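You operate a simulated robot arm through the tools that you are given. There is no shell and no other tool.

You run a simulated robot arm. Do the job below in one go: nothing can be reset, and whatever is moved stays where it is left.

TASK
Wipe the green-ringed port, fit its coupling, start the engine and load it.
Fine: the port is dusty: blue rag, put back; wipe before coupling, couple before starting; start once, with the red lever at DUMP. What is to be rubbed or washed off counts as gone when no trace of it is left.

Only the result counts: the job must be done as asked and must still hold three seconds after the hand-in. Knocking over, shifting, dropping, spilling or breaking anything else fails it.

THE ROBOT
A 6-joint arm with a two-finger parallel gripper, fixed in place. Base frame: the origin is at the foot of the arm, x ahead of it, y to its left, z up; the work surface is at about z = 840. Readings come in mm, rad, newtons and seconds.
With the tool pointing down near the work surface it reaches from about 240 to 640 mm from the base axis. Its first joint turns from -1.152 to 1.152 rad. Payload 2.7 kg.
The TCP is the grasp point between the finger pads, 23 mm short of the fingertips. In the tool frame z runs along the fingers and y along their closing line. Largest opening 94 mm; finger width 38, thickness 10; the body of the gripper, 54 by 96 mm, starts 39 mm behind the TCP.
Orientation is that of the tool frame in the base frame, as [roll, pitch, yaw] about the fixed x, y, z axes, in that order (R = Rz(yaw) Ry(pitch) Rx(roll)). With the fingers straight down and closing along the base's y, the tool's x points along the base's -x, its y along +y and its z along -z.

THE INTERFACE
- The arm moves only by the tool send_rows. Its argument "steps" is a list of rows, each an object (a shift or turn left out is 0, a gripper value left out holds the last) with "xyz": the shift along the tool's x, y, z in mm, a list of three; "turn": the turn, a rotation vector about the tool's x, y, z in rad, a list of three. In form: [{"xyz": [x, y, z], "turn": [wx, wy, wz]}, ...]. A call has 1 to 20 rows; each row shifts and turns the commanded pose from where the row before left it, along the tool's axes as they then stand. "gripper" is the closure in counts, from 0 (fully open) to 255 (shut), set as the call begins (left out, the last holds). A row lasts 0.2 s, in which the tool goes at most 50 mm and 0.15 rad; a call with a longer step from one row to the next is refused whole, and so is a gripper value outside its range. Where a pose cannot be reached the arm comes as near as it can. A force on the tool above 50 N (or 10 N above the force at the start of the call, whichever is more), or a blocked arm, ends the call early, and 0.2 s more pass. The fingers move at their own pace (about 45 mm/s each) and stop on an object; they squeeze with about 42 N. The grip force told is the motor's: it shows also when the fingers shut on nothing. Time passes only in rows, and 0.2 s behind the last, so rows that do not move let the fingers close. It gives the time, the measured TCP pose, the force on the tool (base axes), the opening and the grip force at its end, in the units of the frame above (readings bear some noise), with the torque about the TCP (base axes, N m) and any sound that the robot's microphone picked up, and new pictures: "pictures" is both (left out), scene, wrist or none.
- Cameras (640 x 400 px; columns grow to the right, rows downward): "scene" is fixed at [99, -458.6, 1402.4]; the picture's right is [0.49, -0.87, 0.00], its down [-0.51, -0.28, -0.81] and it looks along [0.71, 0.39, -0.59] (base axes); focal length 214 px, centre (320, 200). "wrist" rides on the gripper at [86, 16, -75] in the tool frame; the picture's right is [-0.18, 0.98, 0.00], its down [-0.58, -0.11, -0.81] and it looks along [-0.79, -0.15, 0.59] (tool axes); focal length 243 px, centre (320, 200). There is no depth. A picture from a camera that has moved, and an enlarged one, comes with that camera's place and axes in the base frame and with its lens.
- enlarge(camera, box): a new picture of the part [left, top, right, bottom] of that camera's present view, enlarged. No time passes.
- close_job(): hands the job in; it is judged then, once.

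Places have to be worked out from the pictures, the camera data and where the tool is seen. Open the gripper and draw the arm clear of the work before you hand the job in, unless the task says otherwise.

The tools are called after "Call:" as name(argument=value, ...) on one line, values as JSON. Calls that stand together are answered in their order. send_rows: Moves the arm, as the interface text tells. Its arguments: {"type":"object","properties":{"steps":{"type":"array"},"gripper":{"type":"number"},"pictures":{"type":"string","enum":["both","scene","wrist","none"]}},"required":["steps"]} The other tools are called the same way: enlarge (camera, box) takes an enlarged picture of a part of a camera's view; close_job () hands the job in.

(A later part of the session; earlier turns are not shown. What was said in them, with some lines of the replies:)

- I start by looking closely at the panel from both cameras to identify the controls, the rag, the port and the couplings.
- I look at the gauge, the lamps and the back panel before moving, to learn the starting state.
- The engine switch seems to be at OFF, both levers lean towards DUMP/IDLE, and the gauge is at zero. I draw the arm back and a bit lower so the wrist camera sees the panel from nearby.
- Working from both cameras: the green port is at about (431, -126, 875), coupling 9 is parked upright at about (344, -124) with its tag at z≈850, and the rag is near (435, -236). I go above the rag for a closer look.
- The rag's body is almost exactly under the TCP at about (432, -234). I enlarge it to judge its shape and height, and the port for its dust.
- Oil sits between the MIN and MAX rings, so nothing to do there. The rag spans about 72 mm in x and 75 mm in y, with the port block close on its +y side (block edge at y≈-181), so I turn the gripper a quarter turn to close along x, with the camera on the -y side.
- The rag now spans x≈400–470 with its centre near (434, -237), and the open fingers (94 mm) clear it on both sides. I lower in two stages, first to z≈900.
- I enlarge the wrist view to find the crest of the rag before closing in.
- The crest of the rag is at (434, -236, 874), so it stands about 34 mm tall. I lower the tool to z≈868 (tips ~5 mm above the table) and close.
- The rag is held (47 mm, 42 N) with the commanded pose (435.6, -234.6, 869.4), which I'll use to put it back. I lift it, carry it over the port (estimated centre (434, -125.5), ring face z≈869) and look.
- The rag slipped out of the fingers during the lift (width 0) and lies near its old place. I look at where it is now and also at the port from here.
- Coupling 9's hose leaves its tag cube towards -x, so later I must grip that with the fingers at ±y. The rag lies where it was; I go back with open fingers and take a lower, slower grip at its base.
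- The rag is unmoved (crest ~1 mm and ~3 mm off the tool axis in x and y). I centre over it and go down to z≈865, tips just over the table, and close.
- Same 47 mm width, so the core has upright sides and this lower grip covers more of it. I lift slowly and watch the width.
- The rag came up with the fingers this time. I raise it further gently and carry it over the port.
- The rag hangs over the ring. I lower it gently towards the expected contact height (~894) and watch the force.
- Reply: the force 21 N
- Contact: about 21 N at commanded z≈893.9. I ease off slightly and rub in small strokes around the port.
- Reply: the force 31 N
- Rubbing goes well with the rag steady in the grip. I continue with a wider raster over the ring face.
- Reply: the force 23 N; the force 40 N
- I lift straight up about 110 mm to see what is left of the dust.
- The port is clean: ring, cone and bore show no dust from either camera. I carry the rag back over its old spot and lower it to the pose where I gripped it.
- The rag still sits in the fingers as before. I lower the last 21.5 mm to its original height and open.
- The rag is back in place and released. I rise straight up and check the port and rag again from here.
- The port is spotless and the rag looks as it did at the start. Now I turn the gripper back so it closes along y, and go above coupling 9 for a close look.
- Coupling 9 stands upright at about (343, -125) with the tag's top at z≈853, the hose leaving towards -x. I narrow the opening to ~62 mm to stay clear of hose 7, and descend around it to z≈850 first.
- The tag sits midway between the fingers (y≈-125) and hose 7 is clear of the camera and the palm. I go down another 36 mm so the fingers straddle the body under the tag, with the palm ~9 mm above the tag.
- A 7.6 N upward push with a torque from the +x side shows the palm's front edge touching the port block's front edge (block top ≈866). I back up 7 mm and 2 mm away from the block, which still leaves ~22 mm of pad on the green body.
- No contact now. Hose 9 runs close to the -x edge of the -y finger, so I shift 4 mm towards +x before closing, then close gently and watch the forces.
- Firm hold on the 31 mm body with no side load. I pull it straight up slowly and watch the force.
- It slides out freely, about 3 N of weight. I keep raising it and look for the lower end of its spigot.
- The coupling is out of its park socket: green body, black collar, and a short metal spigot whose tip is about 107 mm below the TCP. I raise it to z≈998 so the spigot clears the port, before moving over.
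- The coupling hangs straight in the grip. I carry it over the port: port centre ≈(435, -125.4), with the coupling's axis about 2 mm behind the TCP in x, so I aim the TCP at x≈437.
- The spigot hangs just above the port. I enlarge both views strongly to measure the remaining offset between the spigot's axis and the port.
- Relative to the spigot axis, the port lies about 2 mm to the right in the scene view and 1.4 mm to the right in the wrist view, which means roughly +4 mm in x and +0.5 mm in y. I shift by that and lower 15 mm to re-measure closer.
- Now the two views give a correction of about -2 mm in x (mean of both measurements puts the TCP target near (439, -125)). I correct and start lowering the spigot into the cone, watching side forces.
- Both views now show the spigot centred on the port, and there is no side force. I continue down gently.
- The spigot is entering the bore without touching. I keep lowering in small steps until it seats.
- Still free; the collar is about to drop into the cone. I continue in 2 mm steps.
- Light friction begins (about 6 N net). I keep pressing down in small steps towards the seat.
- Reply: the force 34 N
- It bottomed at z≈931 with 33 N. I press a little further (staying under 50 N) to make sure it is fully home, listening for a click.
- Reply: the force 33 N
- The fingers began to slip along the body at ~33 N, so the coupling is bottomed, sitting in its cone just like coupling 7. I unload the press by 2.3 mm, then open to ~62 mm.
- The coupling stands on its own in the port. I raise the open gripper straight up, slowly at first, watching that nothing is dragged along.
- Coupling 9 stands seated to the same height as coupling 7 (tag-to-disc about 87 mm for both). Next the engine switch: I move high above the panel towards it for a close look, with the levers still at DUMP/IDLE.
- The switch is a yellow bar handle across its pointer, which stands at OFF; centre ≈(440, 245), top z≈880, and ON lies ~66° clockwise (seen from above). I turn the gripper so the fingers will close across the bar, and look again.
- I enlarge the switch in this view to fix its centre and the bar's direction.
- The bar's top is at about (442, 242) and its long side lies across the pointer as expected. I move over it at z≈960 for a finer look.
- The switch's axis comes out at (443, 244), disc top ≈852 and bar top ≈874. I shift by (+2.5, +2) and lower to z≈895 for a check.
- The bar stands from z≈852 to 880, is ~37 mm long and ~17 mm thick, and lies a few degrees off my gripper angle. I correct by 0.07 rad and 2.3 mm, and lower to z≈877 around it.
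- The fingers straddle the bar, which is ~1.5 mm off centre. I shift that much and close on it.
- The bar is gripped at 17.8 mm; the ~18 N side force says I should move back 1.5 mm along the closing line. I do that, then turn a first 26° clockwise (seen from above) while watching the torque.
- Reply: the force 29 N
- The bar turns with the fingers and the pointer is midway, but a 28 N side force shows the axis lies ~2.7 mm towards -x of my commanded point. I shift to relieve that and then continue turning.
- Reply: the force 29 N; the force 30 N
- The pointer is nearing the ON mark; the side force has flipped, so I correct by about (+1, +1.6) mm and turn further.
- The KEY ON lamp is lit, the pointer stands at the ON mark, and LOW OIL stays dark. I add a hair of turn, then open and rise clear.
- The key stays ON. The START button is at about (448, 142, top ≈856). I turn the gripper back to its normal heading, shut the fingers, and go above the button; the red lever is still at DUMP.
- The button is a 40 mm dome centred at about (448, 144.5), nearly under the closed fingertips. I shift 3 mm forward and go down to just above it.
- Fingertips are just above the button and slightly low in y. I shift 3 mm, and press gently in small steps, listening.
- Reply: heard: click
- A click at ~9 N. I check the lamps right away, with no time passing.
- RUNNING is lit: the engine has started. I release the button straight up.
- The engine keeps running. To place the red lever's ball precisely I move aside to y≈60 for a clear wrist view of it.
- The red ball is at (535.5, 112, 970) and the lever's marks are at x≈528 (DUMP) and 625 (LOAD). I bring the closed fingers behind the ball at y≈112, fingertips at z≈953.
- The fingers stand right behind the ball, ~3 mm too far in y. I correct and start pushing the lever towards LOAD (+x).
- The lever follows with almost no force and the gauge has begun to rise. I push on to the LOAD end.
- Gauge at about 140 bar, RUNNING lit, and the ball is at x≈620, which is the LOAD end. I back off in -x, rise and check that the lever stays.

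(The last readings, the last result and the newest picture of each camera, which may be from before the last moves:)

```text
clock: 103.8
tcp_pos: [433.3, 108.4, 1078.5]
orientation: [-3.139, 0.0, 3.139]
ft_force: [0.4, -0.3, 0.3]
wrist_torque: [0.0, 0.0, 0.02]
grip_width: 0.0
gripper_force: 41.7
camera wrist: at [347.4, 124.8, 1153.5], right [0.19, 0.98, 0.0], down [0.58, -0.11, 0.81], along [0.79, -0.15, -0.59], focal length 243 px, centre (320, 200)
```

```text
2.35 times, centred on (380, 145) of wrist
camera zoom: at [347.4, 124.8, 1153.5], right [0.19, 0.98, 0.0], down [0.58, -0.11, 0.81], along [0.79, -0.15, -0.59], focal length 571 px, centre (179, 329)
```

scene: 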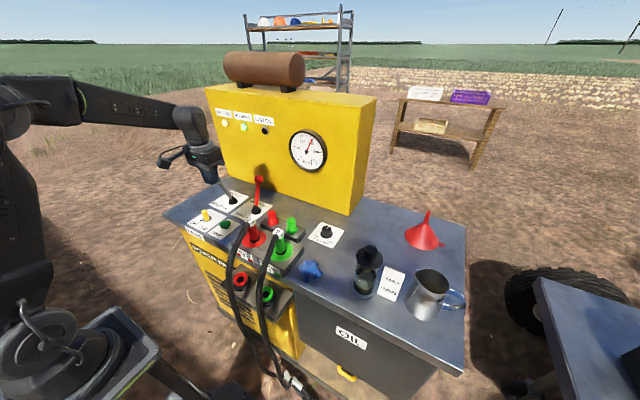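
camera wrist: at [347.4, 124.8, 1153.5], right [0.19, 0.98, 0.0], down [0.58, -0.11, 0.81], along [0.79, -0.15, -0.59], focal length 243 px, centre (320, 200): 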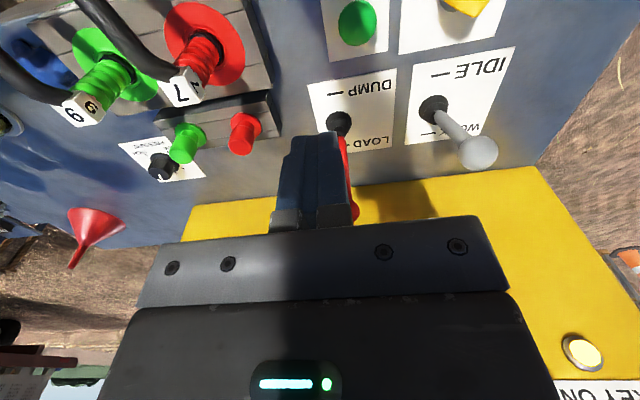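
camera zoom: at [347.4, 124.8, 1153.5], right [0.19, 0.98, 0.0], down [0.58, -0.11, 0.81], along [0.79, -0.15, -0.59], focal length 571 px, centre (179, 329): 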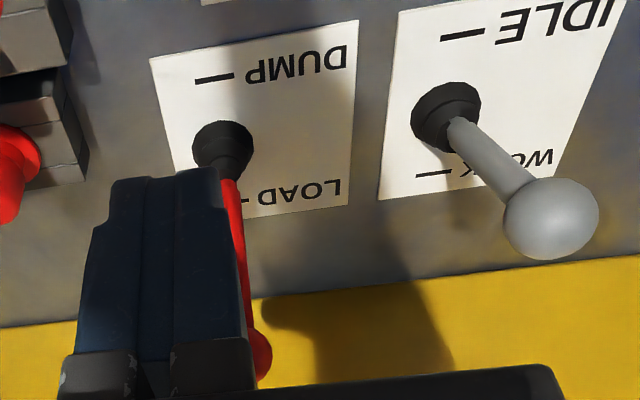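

The lever holds at LOAD, the gauge reads about 150 bar, KEY ON and RUNNING are lit and LOW OIL is dark. I open the gripper and draw the arm back and up, clear of the machine.

Call:
send_rows(gripper=0, steps=[{"xyz": [20, 0, -15]}, {"xyz": [30, -10, -20]}, {"xyz": [30, -20, -20]}, {"xyz": [30, -20, -20]}, {"xyz": [20, -20, -10]}, {"xyz": [0, 0, 0]}, {"xyz": [0, 0, 0]}, {"xyz": [0, 0, 0]}, {"xyz": [0, 0, 0]}])

Call:
enlarge(camera="scene", box=[170, 170, 350, 300])

Call:
enlarge(camera="scene", box=[200, 90, 340, 180])

Call:
enlarge(camera="scene", box=[240, 205, 340, 290])

Call:
enlarge(camera="wrist", box=[100, 0, 460, 220])

```text
clock: 105.8
tcp_pos: [304.7, 42.5, 1161.0]
orientation: [-3.14, 0.001, 3.139]
ft_force: [0.4, 0.1, 0.4]
wrist_torque: [-0.03, 0.02, 0.0]
grip_width: 93.8
gripper_force: 0.2
camera wrist: at [218.6, 59.1, 1235.6], right [0.19, 0.98, 0.0], down [0.58, -0.11, 0.81], along [0.79, -0.15, -0.59], focal length 243 px, centre (320, 200)
```

scene: 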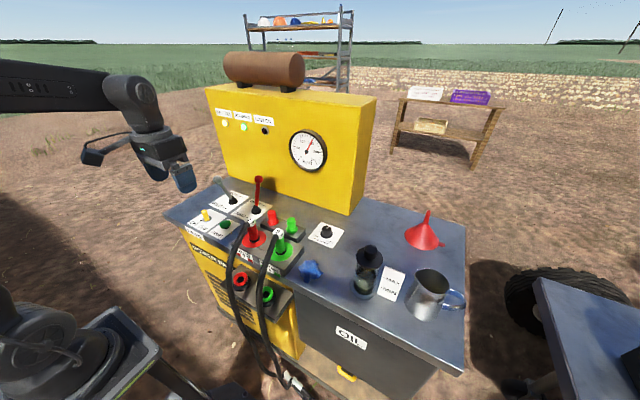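
wrist: 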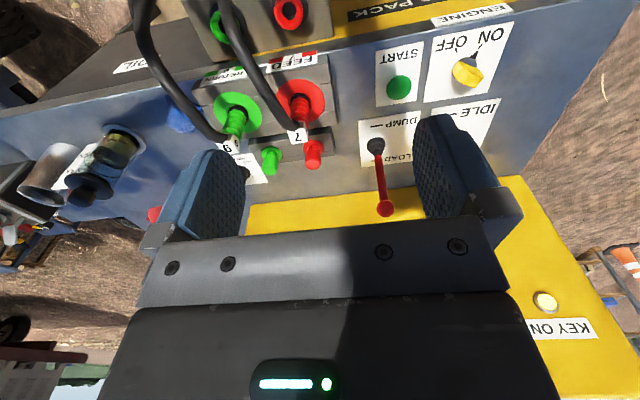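

```text
3.08 times, centred on (260, 235) of scene
camera zoom: at [99.0, -458.6, 1402.4], right [0.49, -0.87, 0.0], down [-0.51, -0.28, -0.81], along [0.71, 0.39, -0.59], focal length 660 px, centre (505, 92)
```

zoom: 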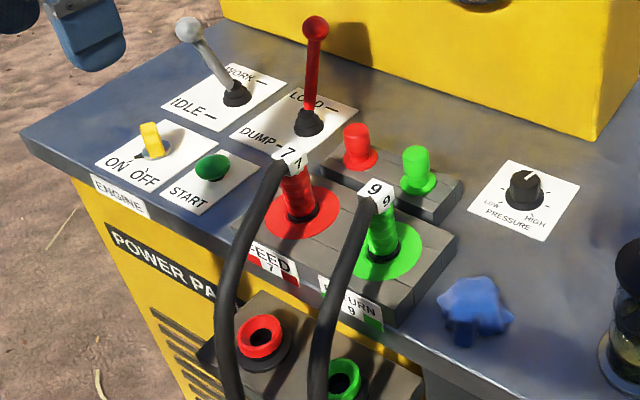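

```text
4.44 times, centred on (270, 135) of scene
camera zoom: at [99.0, -458.6, 1402.4], right [0.49, -0.87, 0.0], down [-0.51, -0.28, -0.81], along [0.71, 0.39, -0.59], focal length 953 px, centre (542, 489)
```

zoom: 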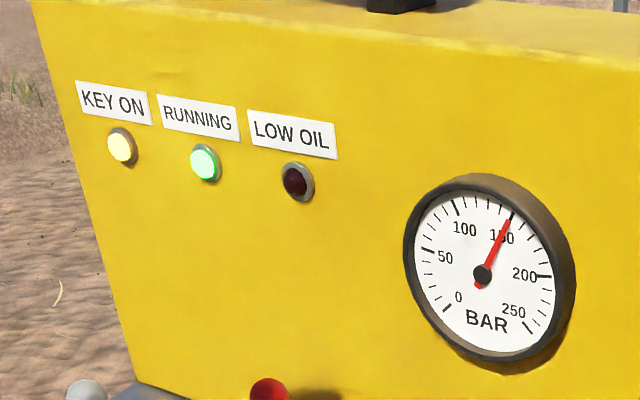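

```text
4.71 times, centred on (290, 248) of scene
camera zoom: at [99.0, -458.6, 1402.4], right [0.49, -0.87, 0.0], down [-0.51, -0.28, -0.81], along [0.71, 0.39, -0.59], focal length 1009 px, centre (461, -24)
```

zoom: 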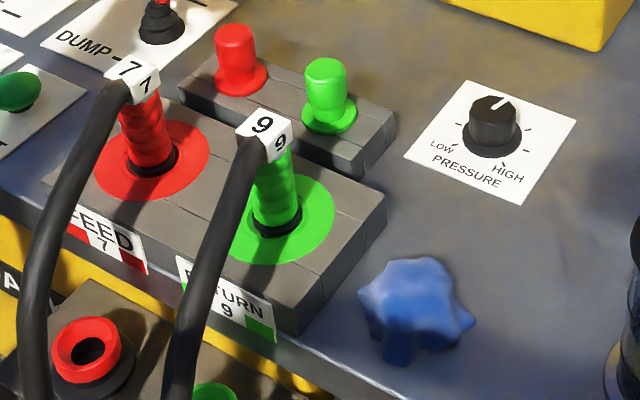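

```text
1.78 times, centred on (280, 110) of wrist
camera zoom: at [218.6, 59.1, 1235.6], right [0.19, 0.98, 0.0], down [0.58, -0.11, 0.81], along [0.79, -0.15, -0.59], focal length 431 px, centre (391, 360)
```

zoom: 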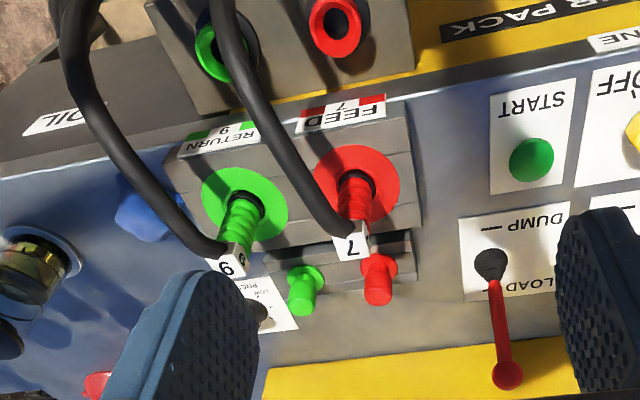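

Everything holds: the port is wiped and coupling 9 is seated. The rag is back at its original picture position, the key is at ON, RUNNING is lit, the red lever is at LOAD with ~150 bar, and the arm is clear with the gripper open. I hand the job in.

Call:
close_job()

```text
The job is handed in.
```

The job is done and handed in.

- **Wipe:** I wiped the green-ringed port with the blue rag until neither camera showed any dust. The rag went back to its original spot. My first grip on it slipped, so the lift took two tries, but it was never dropped anywhere else.
- **Coupling:** Coupling 9 is in the RETURN port, pressed fully home. It stands at the same height as coupling 7 in the FEED port.
- **Start:** I turned the key to ON with the red lever at DUMP and pressed START once. RUNNING came on and stayed lit; LOW OIL stayed dark.
- **Load:** The red lever is at LOAD and the gauge reads about 150 bar. I left the grey IDLE/WORK lever at IDLE, since you didn't ask for it to be moved.

While lining up on coupling 9, the gripper lightly touched the front edge of the port block. I backed off, and nothing moved. The gripper is open and the arm is clear of the machine.
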